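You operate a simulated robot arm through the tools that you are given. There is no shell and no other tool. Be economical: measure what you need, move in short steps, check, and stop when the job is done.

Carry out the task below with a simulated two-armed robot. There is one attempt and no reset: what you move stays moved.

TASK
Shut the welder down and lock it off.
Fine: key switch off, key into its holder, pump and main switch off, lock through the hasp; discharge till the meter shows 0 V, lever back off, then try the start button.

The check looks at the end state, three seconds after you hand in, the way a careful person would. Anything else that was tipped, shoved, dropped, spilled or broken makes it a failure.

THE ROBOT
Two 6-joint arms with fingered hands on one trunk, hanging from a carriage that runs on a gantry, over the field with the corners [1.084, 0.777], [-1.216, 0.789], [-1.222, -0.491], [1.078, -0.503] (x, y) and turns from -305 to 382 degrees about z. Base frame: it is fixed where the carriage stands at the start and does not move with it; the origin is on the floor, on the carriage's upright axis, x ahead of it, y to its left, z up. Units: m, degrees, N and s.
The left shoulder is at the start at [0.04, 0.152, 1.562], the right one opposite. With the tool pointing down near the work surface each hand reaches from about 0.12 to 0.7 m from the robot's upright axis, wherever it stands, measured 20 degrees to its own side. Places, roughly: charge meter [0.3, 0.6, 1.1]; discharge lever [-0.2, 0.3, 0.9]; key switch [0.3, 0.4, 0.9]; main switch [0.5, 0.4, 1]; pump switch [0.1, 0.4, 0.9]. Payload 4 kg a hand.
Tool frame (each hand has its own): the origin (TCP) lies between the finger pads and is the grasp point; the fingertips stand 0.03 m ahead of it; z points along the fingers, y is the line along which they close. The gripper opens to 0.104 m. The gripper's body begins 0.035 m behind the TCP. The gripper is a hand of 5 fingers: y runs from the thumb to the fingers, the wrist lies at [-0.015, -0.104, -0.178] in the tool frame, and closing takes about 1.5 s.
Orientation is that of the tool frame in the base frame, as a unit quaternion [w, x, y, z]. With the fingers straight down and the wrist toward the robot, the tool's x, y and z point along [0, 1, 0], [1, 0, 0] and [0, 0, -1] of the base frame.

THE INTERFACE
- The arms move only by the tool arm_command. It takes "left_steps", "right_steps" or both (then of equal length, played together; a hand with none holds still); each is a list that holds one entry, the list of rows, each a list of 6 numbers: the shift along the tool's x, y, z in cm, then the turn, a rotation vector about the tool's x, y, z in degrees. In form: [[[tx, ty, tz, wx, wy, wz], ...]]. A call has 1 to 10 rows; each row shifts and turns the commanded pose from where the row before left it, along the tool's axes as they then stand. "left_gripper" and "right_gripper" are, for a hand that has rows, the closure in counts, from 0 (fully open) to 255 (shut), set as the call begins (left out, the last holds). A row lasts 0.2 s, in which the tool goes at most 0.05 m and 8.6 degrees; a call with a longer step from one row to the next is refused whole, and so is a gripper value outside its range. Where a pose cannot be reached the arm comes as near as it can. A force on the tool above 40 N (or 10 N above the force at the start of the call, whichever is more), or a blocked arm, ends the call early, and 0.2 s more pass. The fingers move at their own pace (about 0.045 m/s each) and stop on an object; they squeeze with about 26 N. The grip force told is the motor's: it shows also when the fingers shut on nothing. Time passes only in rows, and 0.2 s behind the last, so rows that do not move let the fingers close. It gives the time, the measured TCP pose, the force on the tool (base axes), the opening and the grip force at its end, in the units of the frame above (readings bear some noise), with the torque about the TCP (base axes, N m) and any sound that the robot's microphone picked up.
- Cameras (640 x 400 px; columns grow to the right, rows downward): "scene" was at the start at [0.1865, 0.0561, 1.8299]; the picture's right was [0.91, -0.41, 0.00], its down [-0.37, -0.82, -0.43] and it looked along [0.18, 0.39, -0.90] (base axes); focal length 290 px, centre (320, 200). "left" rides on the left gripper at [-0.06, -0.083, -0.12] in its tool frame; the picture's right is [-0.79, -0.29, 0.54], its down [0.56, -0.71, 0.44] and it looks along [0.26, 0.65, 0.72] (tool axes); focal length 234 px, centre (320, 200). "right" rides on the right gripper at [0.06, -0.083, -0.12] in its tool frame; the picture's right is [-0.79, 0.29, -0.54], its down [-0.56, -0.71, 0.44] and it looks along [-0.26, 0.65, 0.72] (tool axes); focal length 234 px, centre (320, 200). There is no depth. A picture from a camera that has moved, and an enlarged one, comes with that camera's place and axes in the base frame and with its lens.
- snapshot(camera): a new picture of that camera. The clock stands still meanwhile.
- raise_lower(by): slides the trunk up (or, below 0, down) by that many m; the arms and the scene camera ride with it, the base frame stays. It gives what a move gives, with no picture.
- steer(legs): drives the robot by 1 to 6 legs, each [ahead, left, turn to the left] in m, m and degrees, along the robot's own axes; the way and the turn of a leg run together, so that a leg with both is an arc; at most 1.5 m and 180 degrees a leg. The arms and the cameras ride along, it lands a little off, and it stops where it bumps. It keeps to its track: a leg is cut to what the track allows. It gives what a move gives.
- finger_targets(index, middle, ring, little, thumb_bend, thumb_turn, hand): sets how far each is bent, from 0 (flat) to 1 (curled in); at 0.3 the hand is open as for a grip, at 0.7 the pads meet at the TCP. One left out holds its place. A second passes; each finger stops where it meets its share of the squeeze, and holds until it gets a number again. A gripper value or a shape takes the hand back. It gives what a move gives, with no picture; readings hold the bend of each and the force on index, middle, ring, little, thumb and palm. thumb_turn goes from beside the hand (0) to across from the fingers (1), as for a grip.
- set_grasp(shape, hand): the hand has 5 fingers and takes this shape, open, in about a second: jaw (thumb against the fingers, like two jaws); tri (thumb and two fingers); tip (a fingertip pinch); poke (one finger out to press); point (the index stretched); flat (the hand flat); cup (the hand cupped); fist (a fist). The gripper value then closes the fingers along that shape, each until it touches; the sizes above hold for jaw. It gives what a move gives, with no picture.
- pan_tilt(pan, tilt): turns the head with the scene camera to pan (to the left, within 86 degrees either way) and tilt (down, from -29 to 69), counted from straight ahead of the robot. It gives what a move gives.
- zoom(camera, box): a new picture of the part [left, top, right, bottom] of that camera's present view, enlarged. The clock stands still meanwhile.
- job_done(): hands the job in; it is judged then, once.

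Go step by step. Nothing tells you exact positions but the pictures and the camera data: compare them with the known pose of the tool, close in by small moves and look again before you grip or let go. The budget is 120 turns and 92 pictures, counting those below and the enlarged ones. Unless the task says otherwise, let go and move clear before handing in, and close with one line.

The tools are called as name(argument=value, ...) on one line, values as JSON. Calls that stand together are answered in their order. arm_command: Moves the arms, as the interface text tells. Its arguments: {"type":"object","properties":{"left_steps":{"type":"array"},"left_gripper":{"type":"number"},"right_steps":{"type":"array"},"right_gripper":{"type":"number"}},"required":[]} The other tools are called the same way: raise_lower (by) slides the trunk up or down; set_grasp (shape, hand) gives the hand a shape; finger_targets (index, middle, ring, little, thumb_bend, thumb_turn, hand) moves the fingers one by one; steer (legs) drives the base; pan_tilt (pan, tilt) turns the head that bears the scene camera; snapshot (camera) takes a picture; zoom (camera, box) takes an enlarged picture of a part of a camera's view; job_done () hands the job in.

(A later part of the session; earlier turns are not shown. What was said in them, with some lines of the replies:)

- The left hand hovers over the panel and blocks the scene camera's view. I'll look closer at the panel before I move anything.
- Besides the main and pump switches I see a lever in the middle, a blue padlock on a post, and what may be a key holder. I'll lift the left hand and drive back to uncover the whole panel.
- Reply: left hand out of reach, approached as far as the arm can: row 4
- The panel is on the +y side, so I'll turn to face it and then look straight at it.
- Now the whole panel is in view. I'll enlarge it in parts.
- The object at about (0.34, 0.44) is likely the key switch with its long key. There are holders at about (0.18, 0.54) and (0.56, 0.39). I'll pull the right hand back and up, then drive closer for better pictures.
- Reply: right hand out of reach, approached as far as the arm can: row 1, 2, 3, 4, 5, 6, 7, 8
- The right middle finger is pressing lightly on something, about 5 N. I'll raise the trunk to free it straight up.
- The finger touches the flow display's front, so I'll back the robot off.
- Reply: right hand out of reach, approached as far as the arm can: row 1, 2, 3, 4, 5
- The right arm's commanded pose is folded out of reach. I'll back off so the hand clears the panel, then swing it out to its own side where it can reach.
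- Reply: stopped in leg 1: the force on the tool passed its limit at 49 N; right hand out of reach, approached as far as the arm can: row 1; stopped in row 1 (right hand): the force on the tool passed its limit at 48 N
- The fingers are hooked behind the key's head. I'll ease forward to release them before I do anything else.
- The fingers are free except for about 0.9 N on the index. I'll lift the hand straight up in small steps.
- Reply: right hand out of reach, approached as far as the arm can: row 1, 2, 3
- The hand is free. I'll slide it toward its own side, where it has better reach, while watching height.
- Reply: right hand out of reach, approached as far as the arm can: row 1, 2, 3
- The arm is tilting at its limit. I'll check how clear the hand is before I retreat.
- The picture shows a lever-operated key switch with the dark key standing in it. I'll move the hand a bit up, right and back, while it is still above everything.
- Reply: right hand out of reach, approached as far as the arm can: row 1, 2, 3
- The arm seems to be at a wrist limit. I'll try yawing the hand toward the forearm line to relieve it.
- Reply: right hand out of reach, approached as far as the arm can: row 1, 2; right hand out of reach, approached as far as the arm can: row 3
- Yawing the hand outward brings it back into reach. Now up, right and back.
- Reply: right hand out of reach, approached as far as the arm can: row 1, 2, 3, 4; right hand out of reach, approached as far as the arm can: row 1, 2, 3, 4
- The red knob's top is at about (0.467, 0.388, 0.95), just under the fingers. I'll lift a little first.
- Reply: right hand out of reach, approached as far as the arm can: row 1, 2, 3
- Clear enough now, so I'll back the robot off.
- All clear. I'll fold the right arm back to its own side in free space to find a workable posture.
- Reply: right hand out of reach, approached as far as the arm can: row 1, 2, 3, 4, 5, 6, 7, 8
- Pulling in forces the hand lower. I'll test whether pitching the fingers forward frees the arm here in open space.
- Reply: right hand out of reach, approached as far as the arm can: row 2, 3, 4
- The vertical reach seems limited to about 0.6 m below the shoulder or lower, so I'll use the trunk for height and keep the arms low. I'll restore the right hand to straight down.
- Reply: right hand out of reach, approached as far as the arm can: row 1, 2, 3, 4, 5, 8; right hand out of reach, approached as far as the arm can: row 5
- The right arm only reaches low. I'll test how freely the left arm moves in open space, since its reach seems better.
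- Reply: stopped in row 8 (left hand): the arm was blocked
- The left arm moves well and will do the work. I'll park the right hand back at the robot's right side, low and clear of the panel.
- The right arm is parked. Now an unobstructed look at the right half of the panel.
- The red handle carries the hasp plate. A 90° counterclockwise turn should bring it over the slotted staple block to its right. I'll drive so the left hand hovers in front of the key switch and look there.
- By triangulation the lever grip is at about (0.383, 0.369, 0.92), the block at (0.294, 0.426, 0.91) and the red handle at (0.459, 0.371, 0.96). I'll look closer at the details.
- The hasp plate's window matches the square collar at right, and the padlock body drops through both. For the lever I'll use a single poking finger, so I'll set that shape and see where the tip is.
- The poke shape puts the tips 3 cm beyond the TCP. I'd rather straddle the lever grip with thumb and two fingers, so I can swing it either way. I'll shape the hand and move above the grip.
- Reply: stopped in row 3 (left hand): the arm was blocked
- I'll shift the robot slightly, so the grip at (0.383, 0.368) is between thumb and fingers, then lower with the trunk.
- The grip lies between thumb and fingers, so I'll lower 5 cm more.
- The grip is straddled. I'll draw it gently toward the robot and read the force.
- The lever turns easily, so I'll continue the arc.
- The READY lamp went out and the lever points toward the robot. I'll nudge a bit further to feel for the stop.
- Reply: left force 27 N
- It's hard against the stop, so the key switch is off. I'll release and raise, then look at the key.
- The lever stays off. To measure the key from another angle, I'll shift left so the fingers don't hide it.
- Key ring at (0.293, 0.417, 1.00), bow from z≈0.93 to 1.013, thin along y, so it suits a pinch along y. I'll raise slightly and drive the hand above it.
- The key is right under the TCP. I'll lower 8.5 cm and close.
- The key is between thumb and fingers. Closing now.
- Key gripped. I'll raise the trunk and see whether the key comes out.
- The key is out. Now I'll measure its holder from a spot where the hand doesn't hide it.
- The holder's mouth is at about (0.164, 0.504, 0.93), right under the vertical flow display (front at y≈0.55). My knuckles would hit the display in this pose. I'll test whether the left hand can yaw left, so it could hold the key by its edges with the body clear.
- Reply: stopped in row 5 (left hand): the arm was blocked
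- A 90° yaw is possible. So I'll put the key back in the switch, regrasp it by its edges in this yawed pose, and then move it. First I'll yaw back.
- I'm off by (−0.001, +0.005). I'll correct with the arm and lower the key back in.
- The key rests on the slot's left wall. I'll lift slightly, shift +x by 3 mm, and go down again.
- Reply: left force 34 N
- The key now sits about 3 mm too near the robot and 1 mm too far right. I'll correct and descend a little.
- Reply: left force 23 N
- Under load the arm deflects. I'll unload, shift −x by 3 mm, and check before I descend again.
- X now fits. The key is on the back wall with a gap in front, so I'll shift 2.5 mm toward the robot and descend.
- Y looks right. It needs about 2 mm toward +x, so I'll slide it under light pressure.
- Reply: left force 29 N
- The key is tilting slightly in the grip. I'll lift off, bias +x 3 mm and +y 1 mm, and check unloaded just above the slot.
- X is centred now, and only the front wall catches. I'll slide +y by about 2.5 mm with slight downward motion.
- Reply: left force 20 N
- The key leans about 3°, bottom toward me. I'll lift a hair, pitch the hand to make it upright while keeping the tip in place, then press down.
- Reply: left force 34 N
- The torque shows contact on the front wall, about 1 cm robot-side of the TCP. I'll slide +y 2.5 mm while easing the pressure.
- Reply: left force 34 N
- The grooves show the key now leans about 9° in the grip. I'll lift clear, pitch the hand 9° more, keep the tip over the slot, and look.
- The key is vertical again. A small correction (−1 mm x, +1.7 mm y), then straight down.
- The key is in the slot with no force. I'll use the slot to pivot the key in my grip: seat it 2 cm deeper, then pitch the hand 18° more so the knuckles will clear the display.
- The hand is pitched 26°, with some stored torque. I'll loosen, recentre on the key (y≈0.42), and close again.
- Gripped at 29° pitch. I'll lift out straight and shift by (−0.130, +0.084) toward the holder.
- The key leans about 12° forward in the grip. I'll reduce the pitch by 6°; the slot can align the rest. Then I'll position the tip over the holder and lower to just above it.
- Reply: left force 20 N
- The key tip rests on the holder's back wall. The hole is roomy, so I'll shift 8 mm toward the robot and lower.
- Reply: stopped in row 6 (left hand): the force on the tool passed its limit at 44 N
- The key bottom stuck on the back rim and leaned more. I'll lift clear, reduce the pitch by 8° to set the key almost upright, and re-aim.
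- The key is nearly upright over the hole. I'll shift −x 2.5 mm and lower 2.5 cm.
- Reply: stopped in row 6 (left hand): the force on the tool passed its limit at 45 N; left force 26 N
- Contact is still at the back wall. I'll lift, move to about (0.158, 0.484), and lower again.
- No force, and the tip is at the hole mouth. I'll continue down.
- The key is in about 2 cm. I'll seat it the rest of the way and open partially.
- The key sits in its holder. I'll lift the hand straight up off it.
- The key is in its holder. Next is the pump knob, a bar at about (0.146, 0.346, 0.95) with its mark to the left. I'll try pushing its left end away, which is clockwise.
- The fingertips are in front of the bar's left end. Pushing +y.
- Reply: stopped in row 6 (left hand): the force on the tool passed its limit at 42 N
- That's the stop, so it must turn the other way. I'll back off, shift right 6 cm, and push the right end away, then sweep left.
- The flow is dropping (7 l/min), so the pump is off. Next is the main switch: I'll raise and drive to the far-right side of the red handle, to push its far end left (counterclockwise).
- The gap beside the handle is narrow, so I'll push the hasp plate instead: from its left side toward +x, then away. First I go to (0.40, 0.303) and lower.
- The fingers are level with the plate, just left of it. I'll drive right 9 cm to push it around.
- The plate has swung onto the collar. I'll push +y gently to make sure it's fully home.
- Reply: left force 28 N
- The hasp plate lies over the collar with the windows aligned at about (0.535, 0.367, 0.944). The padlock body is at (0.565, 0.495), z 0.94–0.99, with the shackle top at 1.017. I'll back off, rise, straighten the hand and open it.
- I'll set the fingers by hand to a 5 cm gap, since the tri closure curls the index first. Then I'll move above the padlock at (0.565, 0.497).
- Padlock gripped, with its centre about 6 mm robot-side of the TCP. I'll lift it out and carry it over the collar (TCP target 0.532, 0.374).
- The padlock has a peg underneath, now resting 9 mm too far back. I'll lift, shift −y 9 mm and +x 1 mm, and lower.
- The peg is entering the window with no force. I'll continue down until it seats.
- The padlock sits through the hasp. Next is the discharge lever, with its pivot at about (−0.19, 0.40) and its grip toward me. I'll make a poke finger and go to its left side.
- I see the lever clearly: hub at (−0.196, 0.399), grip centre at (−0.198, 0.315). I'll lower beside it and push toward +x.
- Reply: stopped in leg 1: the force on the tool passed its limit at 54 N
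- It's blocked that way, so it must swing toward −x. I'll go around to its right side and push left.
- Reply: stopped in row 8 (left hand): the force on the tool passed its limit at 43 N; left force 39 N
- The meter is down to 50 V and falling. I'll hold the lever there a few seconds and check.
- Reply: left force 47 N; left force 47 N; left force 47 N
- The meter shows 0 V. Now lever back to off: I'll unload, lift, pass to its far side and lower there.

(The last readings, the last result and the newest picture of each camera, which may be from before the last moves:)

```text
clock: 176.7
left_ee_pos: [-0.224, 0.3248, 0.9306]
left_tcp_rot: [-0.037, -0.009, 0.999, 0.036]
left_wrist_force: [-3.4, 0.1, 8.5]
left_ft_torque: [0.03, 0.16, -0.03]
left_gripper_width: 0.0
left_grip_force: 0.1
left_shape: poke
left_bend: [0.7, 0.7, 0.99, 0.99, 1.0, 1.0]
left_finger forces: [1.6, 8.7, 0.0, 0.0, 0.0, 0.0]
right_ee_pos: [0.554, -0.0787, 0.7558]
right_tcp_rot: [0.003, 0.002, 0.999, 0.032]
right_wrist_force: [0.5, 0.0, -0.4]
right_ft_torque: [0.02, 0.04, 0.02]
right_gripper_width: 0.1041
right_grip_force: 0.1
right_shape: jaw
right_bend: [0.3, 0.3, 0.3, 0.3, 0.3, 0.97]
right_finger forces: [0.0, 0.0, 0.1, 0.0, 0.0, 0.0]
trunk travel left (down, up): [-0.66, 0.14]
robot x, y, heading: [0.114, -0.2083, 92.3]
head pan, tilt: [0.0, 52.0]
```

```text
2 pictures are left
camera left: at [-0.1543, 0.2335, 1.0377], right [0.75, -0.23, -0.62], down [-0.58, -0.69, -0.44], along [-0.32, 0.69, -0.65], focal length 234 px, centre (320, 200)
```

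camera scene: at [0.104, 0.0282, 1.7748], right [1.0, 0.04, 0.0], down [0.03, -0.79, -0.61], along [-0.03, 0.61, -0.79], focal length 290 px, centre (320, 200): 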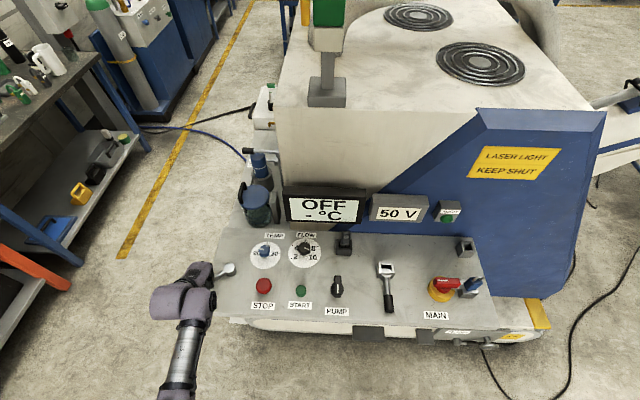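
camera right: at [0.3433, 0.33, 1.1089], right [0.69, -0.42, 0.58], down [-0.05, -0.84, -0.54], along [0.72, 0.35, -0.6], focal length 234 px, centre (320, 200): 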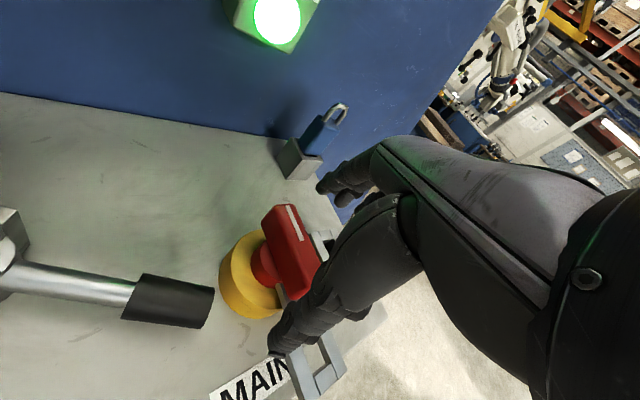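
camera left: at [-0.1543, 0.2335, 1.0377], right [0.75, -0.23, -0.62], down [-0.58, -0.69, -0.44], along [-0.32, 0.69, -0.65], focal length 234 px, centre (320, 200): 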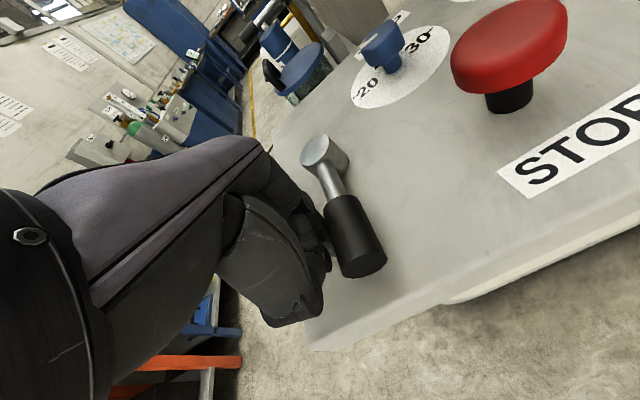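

The lever points back at me, at its starting position. I'll press lightly to the stop and then back off.

arm_command(left_steps=[[[-0.4, 0, 0, 0, 0, 0], [-0.3, 0, 0, 0, 0, 0], [0, 0, 0, 0, 0, 0]]])

arm_command(left_steps=[[[1.5, 0, 0, 0, 0, 0], [1.5, 0, 0, 0, 0, 0]]])

raise_lower(by=0.1)

```text
clock: 177.4
left_ee_pos: [-0.2208, 0.3235, 0.9297]
left_tcp_rot: [-0.038, -0.01, 0.999, 0.036]
left_wrist_force: [-18.7, 0.3, 8.1]
left_ft_torque: [0.04, 0.23, 0.13]
left_gripper_width: 0.0001
left_grip_force: 0.1
left_shape: poke
left_bend: [0.7, 0.7, 0.99, 0.99, 1.0, 1.0]
left_finger forces: [17.9, 5.2, 0.0, 0.0, 0.0, 0.1]
right_ee_pos: [0.551, -0.078, 0.7534]
right_tcp_rot: [0.002, 0.002, 0.999, 0.032]
right_wrist_force: [-0.4, 0.4, 0.0]
right_ft_torque: [-0.01, 0.03, -0.02]
right_gripper_width: 0.104
right_grip_force: 0.1
right_shape: jaw
right_bend: [0.3, 0.3, 0.3, 0.3, 0.3, 0.97]
right_finger forces: [0.1, 0.0, 0.0, 0.0, 0.1, 0.1]
trunk travel left (down, up): [-0.66, 0.14]
robot x, y, heading: [0.1115, -0.2044, 92.4]
head pan, tilt: [0.0, 52.0]
```

```text
clock: 178.1
left_ee_pos: [-0.2469, 0.3238, 0.9303]
left_tcp_rot: [-0.035, -0.01, 0.999, 0.035]
left_wrist_force: [2.1, 1.0, 11.2]
left_ft_torque: [0.03, -0.09, 0.0]
left_gripper_width: 0.0
left_grip_force: 0.0
left_shape: poke
left_bend: [0.7, 0.7, 0.99, 0.99, 1.0, 1.0]
left_finger forces: [8.4, 2.4, 0.1, 0.0, 0.0, 0.2]
right_ee_pos: [0.5555, -0.0784, 0.7559]
right_tcp_rot: [0.004, 0.003, 0.999, 0.032]
right_wrist_force: [0.0, -0.4, -0.3]
right_ft_torque: [0.0, -0.01, -0.01]
right_gripper_width: 0.1038
right_grip_force: 0.1
right_shape: jaw
right_bend: [0.3, 0.3, 0.3, 0.3, 0.3, 0.97]
right_finger forces: [0.0, 0.0, 0.1, 0.1, 0.0, 0.0]
trunk travel left (down, up): [-0.66, 0.14]
robot x, y, heading: [0.1053, -0.203, 92.2]
head pan, tilt: [0.0, 52.0]
```

```text
clock: 179.4
left_ee_pos: [-0.2482, 0.3225, 1.0295]
left_tcp_rot: [-0.036, -0.01, 0.999, 0.035]
left_wrist_force: [0.4, 0.7, -0.3]
left_ft_torque: [-0.02, 0.06, 0.0]
left_gripper_width: 0.0
left_grip_force: 0.0
left_shape: poke
left_bend: [0.7, 0.7, 0.99, 0.99, 1.0, 1.0]
left_finger forces: [0.0, 0.0, 0.1, 0.0, 0.1, 0.0]
right_ee_pos: [0.555, -0.0793, 0.856]
right_tcp_rot: [0.004, 0.001, 1.0, 0.031]
right_wrist_force: [0.0, 0.5, 0.4]
right_ft_torque: [-0.02, 0.02, -0.01]
right_gripper_width: 0.1041
right_grip_force: 0.1
right_shape: jaw
right_bend: [0.3, 0.3, 0.3, 0.3, 0.3, 0.97]
right_finger forces: [0.0, 0.0, 0.0, 0.1, 0.0, 0.0]
trunk travel left (down, up): [-0.76, 0.04]
robot x, y, heading: [0.1146, -0.2068, 92.4]
head pan, tilt: [0.0, 52.0]
```

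The lever is firmly at its off stop. Now the START button at about (0.034, 0.340): I'll drive the fingertips above it and look.

steer(legs=[[0.004, -0.282, 0]])

raise_lower(by=-0.055)

snapshot(camera="left")

```text
clock: 181.3
left_ee_pos: [0.028, 0.3377, 1.03]
left_tcp_rot: [-0.035, -0.011, 0.999, 0.035]
left_wrist_force: [0.9, -0.1, 0.4]
left_ft_torque: [0.01, 0.02, -0.05]
left_gripper_width: 0.0002
left_grip_force: 0.0
left_shape: poke
left_bend: [0.7, 0.7, 0.99, 0.99, 1.0, 1.0]
left_finger forces: [0.0, 0.0, 0.1, 0.1, 0.0, 0.1]
right_ee_pos: [0.8325, -0.0646, 0.8547]
right_tcp_rot: [0.003, 0.003, 0.999, 0.032]
right_wrist_force: [-1.2, 0.9, -0.5]
right_ft_torque: [-0.01, 0.04, 0.0]
right_gripper_width: 0.1039
right_grip_force: 0.0
right_shape: jaw
right_bend: [0.3, 0.3, 0.3, 0.3, 0.3, 0.97]
right_finger forces: [0.0, 0.0, 0.0, 0.0, 0.0, 0.1]
trunk travel left (down, up): [-0.76, 0.04]
robot x, y, heading: [0.3866, -0.1913, 92.5]
head pan, tilt: [0.0, 52.0]
```

```text
clock: 182.3
left_ee_pos: [0.0282, 0.3392, 0.976]
left_tcp_rot: [-0.036, -0.011, 0.999, 0.035]
left_wrist_force: [0.3, 0.6, -0.5]
left_ft_torque: [-0.01, 0.04, 0.02]
left_gripper_width: 0.0002
left_grip_force: 0.1
left_shape: poke
left_bend: [0.7, 0.7, 0.99, 0.99, 1.0, 1.0]
left_finger forces: [0.0, 0.0, 0.1, 0.1, 0.0, 0.0]
right_ee_pos: [0.8313, -0.0641, 0.7999]
right_tcp_rot: [0.004, 0.002, 1.0, 0.031]
right_wrist_force: [0.2, -0.7, 0.3]
right_ft_torque: [0.02, -0.02, -0.01]
right_gripper_width: 0.1041
right_grip_force: 0.0
right_shape: jaw
right_bend: [0.3, 0.3, 0.3, 0.3, 0.3, 0.97]
right_finger forces: [0.1, 0.1, 0.0, 0.0, 0.0, 0.0]
trunk travel left (down, up): [-0.705, 0.095]
robot x, y, heading: [0.3911, -0.1927, 92.3]
head pan, tilt: [0.0, 52.0]
```

```text
1 pictures are left
camera left: at [0.0985, 0.2473, 1.083], right [0.75, -0.23, -0.62], down [-0.58, -0.69, -0.44], along [-0.32, 0.69, -0.65], focal length 234 px, centre (320, 200)
```

left: 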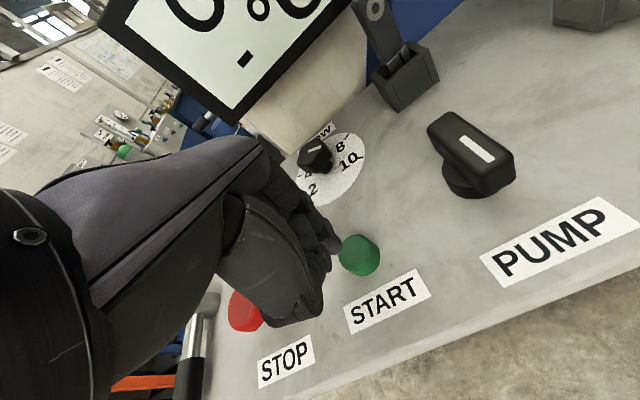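

The button top is at about (0.039, 0.339). I'll shift +x 1 cm, press down until it gives, and release.

arm_command(left_steps=[[[-1.0, 0, 0, 0, 0, 0], [0, 0, 0.7, 0, 0, 0], [0, 0, 0.7, 0, 0, 0], [0, 0, 0.5, 0, 0, 0], [0, 0, 0.4, 0, 0, 0], [0, 0, 0.4, 0, 0, 0], [0, 0, 0.3, 0, 0, 0], [0, 0, 0, 0, 0, 0]]])

```text
clock: 184.1
left_ee_pos: [0.0371, 0.3414, 0.9445]
left_tcp_rot: [-0.036, -0.011, 0.999, 0.035]
left_wrist_force: [0.9, -1.5, 2.9]
left_ft_torque: [-0.02, -0.01, -0.01]
left_gripper_width: 0.0
left_grip_force: 0.1
left_shape: poke
left_bend: [0.7, 0.7, 0.99, 0.99, 1.0, 1.0]
left_finger forces: [1.2, 1.5, 0.0, 0.0, 0.0, 0.0]
right_ee_pos: [0.8327, -0.0654, 0.8006]
right_tcp_rot: [0.003, 0.002, 1.0, 0.031]
right_wrist_force: [0.2, -0.4, 0.2]
right_ft_torque: [0.01, -0.02, 0.01]
right_gripper_width: 0.1042
right_grip_force: 0.2
right_shape: jaw
right_bend: [0.3, 0.3, 0.3, 0.3, 0.3, 0.97]
right_finger forces: [0.1, 0.0, 0.0, 0.1, 0.0, 0.0]
trunk travel left (down, up): [-0.705, 0.095]
robot x, y, heading: [0.3853, -0.1902, 92.3]
head pan, tilt: [0.0, 52.0]
```

Both fingers feel the button at 2.9 N, so contact has just begun. I'll press on to its stop, hold, and release.

arm_command(left_steps=[[[0, 0, 0.3, 0, 0, 0], [0, 0, 0.3, 0, 0, 0], [0, 0, 0.3, 0, 0, 0], [0, 0, 0.2, 0, 0, 0], [0, 0, 0, 0, 0, 0], [0, 0, 0, 0, 0, 0]]])

arm_command(left_steps=[[[0, 0, -1, 0, 0, 0], [0, 0, -1, 0, 0, 0], [0, 0, -1, 0, 0, 0], [0, 0, -1, 0, 0, 0]]])

```text
clock: 185.6
left_ee_pos: [0.0338, 0.3489, 0.9416]
left_tcp_rot: [-0.037, -0.01, 0.998, 0.046]
left_wrist_force: [-0.1, 1.1, 20.7]
left_ft_torque: [0.11, -0.01, 0.0]
left_gripper_width: 0.0002
left_grip_force: 0.0
left_shape: poke
left_bend: [0.7, 0.7, 0.99, 0.99, 1.0, 1.0]
left_finger forces: [15.3, 4.2, 0.1, 0.1, 0.1, 0.1]
right_ee_pos: [0.8305, -0.0624, 0.7995]
right_tcp_rot: [0.003, 0.002, 0.999, 0.032]
right_wrist_force: [-0.4, 0.2, 0.7]
right_ft_torque: [0.04, -0.01, 0.01]
right_gripper_width: 0.1042
right_grip_force: 0.1
right_shape: jaw
right_bend: [0.3, 0.3, 0.3, 0.3, 0.3, 0.97]
right_finger forces: [0.0, 0.1, 0.0, 0.0, 0.1, 0.1]
trunk travel left (down, up): [-0.705, 0.095]
robot x, y, heading: [0.3868, -0.1897, 92.4]
head pan, tilt: [0.0, 52.0]
stopped in row 6 (left hand): the force on the tool passed its limit at 40 N (the readings are from after the stop); the commanded pose is now the measured one
```

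```text
clock: 186.6
left_ee_pos: [0.0385, 0.3405, 0.9748]
left_tcp_rot: [-0.037, -0.01, 0.999, 0.038]
left_wrist_force: [0.0, -0.4, 0.2]
left_ft_torque: [-0.02, -0.02, 0.0]
left_gripper_width: 0.0
left_grip_force: 0.1
left_shape: poke
left_bend: [0.7, 0.7, 0.99, 0.99, 1.0, 1.0]
left_finger forces: [0.0, 0.0, 0.0, 0.0, 0.0, 0.0]
right_ee_pos: [0.8306, -0.0637, 0.8003]
right_tcp_rot: [0.004, 0.002, 0.999, 0.032]
right_wrist_force: [0.0, -0.2, 0.2]
right_ft_torque: [0.01, -0.01, -0.01]
right_gripper_width: 0.1039
right_grip_force: 0.1
right_shape: jaw
right_bend: [0.3, 0.3, 0.3, 0.3, 0.3, 0.97]
right_finger forces: [0.0, 0.0, 0.0, 0.0, 0.0, 0.0]
trunk travel left (down, up): [-0.705, 0.095]
robot x, y, heading: [0.3872, -0.1923, 92.4]
head pan, tilt: [0.0, 52.0]
```

The button was pressed fully and nothing started. I'll move clear and take the last picture as a final check.

raise_lower(by=0.09)

steer(legs=[[-0.25, 0, 0]])

zoom(camera="scene", box=[100, 90, 440, 302])

```text
clock: 187.8
left_ee_pos: [0.0379, 0.339, 1.0666]
left_tcp_rot: [-0.036, -0.01, 0.999, 0.039]
left_wrist_force: [0.5, -0.6, -0.4]
left_ft_torque: [0.0, 0.01, -0.01]
left_gripper_width: 0.0001
left_grip_force: 0.1
left_shape: poke
left_bend: [0.7, 0.7, 0.99, 0.99, 1.0, 1.0]
left_finger forces: [0.0, 0.0, 0.0, 0.0, 0.1, 0.0]
right_ee_pos: [0.8315, -0.0638, 0.8888]
right_tcp_rot: [0.004, 0.001, 0.999, 0.031]
right_wrist_force: [0.6, -0.6, 0.5]
right_ft_torque: [0.01, 0.02, 0.04]
right_gripper_width: 0.104
right_grip_force: 0.0
right_shape: jaw
right_bend: [0.3, 0.3, 0.3, 0.3, 0.3, 0.97]
right_finger forces: [0.1, 0.0, 0.1, 0.1, 0.1, 0.0]
trunk travel left (down, up): [-0.795, 0.005]
robot x, y, heading: [0.3881, -0.19, 92.6]
head pan, tilt: [0.0, 52.0]
```

```text
clock: 189.7
left_ee_pos: [0.0487, 0.087, 1.0668]
left_tcp_rot: [-0.036, -0.012, 0.999, 0.039]
left_wrist_force: [0.4, -0.2, -0.1]
left_ft_torque: [-0.01, 0.02, 0.03]
left_gripper_width: 0.0
left_grip_force: 0.0
left_shape: poke
left_bend: [0.7, 0.7, 0.99, 0.99, 1.0, 1.0]
left_finger forces: [0.0, 0.1, 0.0, 0.0, 0.0, 0.1]
right_ee_pos: [0.8421, -0.3159, 0.8892]
right_tcp_rot: [0.004, 0.001, 1.0, 0.031]
right_wrist_force: [0.7, -0.4, 0.4]
right_ft_torque: [-0.01, 0.02, 0.01]
right_gripper_width: 0.1041
right_grip_force: 0.0
right_shape: jaw
right_bend: [0.3, 0.3, 0.3, 0.3, 0.3, 0.97]
right_finger forces: [0.0, 0.0, 0.0, 0.0, 0.0, 0.1]
trunk travel left (down, up): [-0.795, 0.005]
robot x, y, heading: [0.4, -0.4433, 92.4]
head pan, tilt: [0.0, 52.0]
```

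```text
1.88 times, centred on (270, 196) of scene
camera zoom: at [0.3901, -0.207, 1.905], right [1.0, 0.04, 0.0], down [0.04, -0.79, -0.62], along [-0.03, 0.61, -0.79], focal length 545 px, centre (414, 208)
```

zoom: 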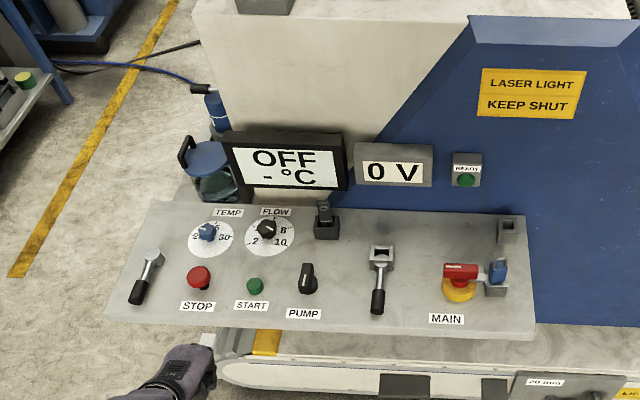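

The last picture shows the key in its holder, the pump and main switches off, the padlock in the hasp, 0 V on the meter, the discharge lever at off, and nothing running after START was tried. I'm handing in.

job_done()

```text
The job is handed in.
```

The welder is shut down and locked off: key switch off, key in its holder, pump and main switches off, padlock through the hasp. The meter reads 0 V, the discharge lever is back at off, and pressing START did nothing; along the way my hands bumped the flow display and tugged the key, with no damage visible in the last picture.
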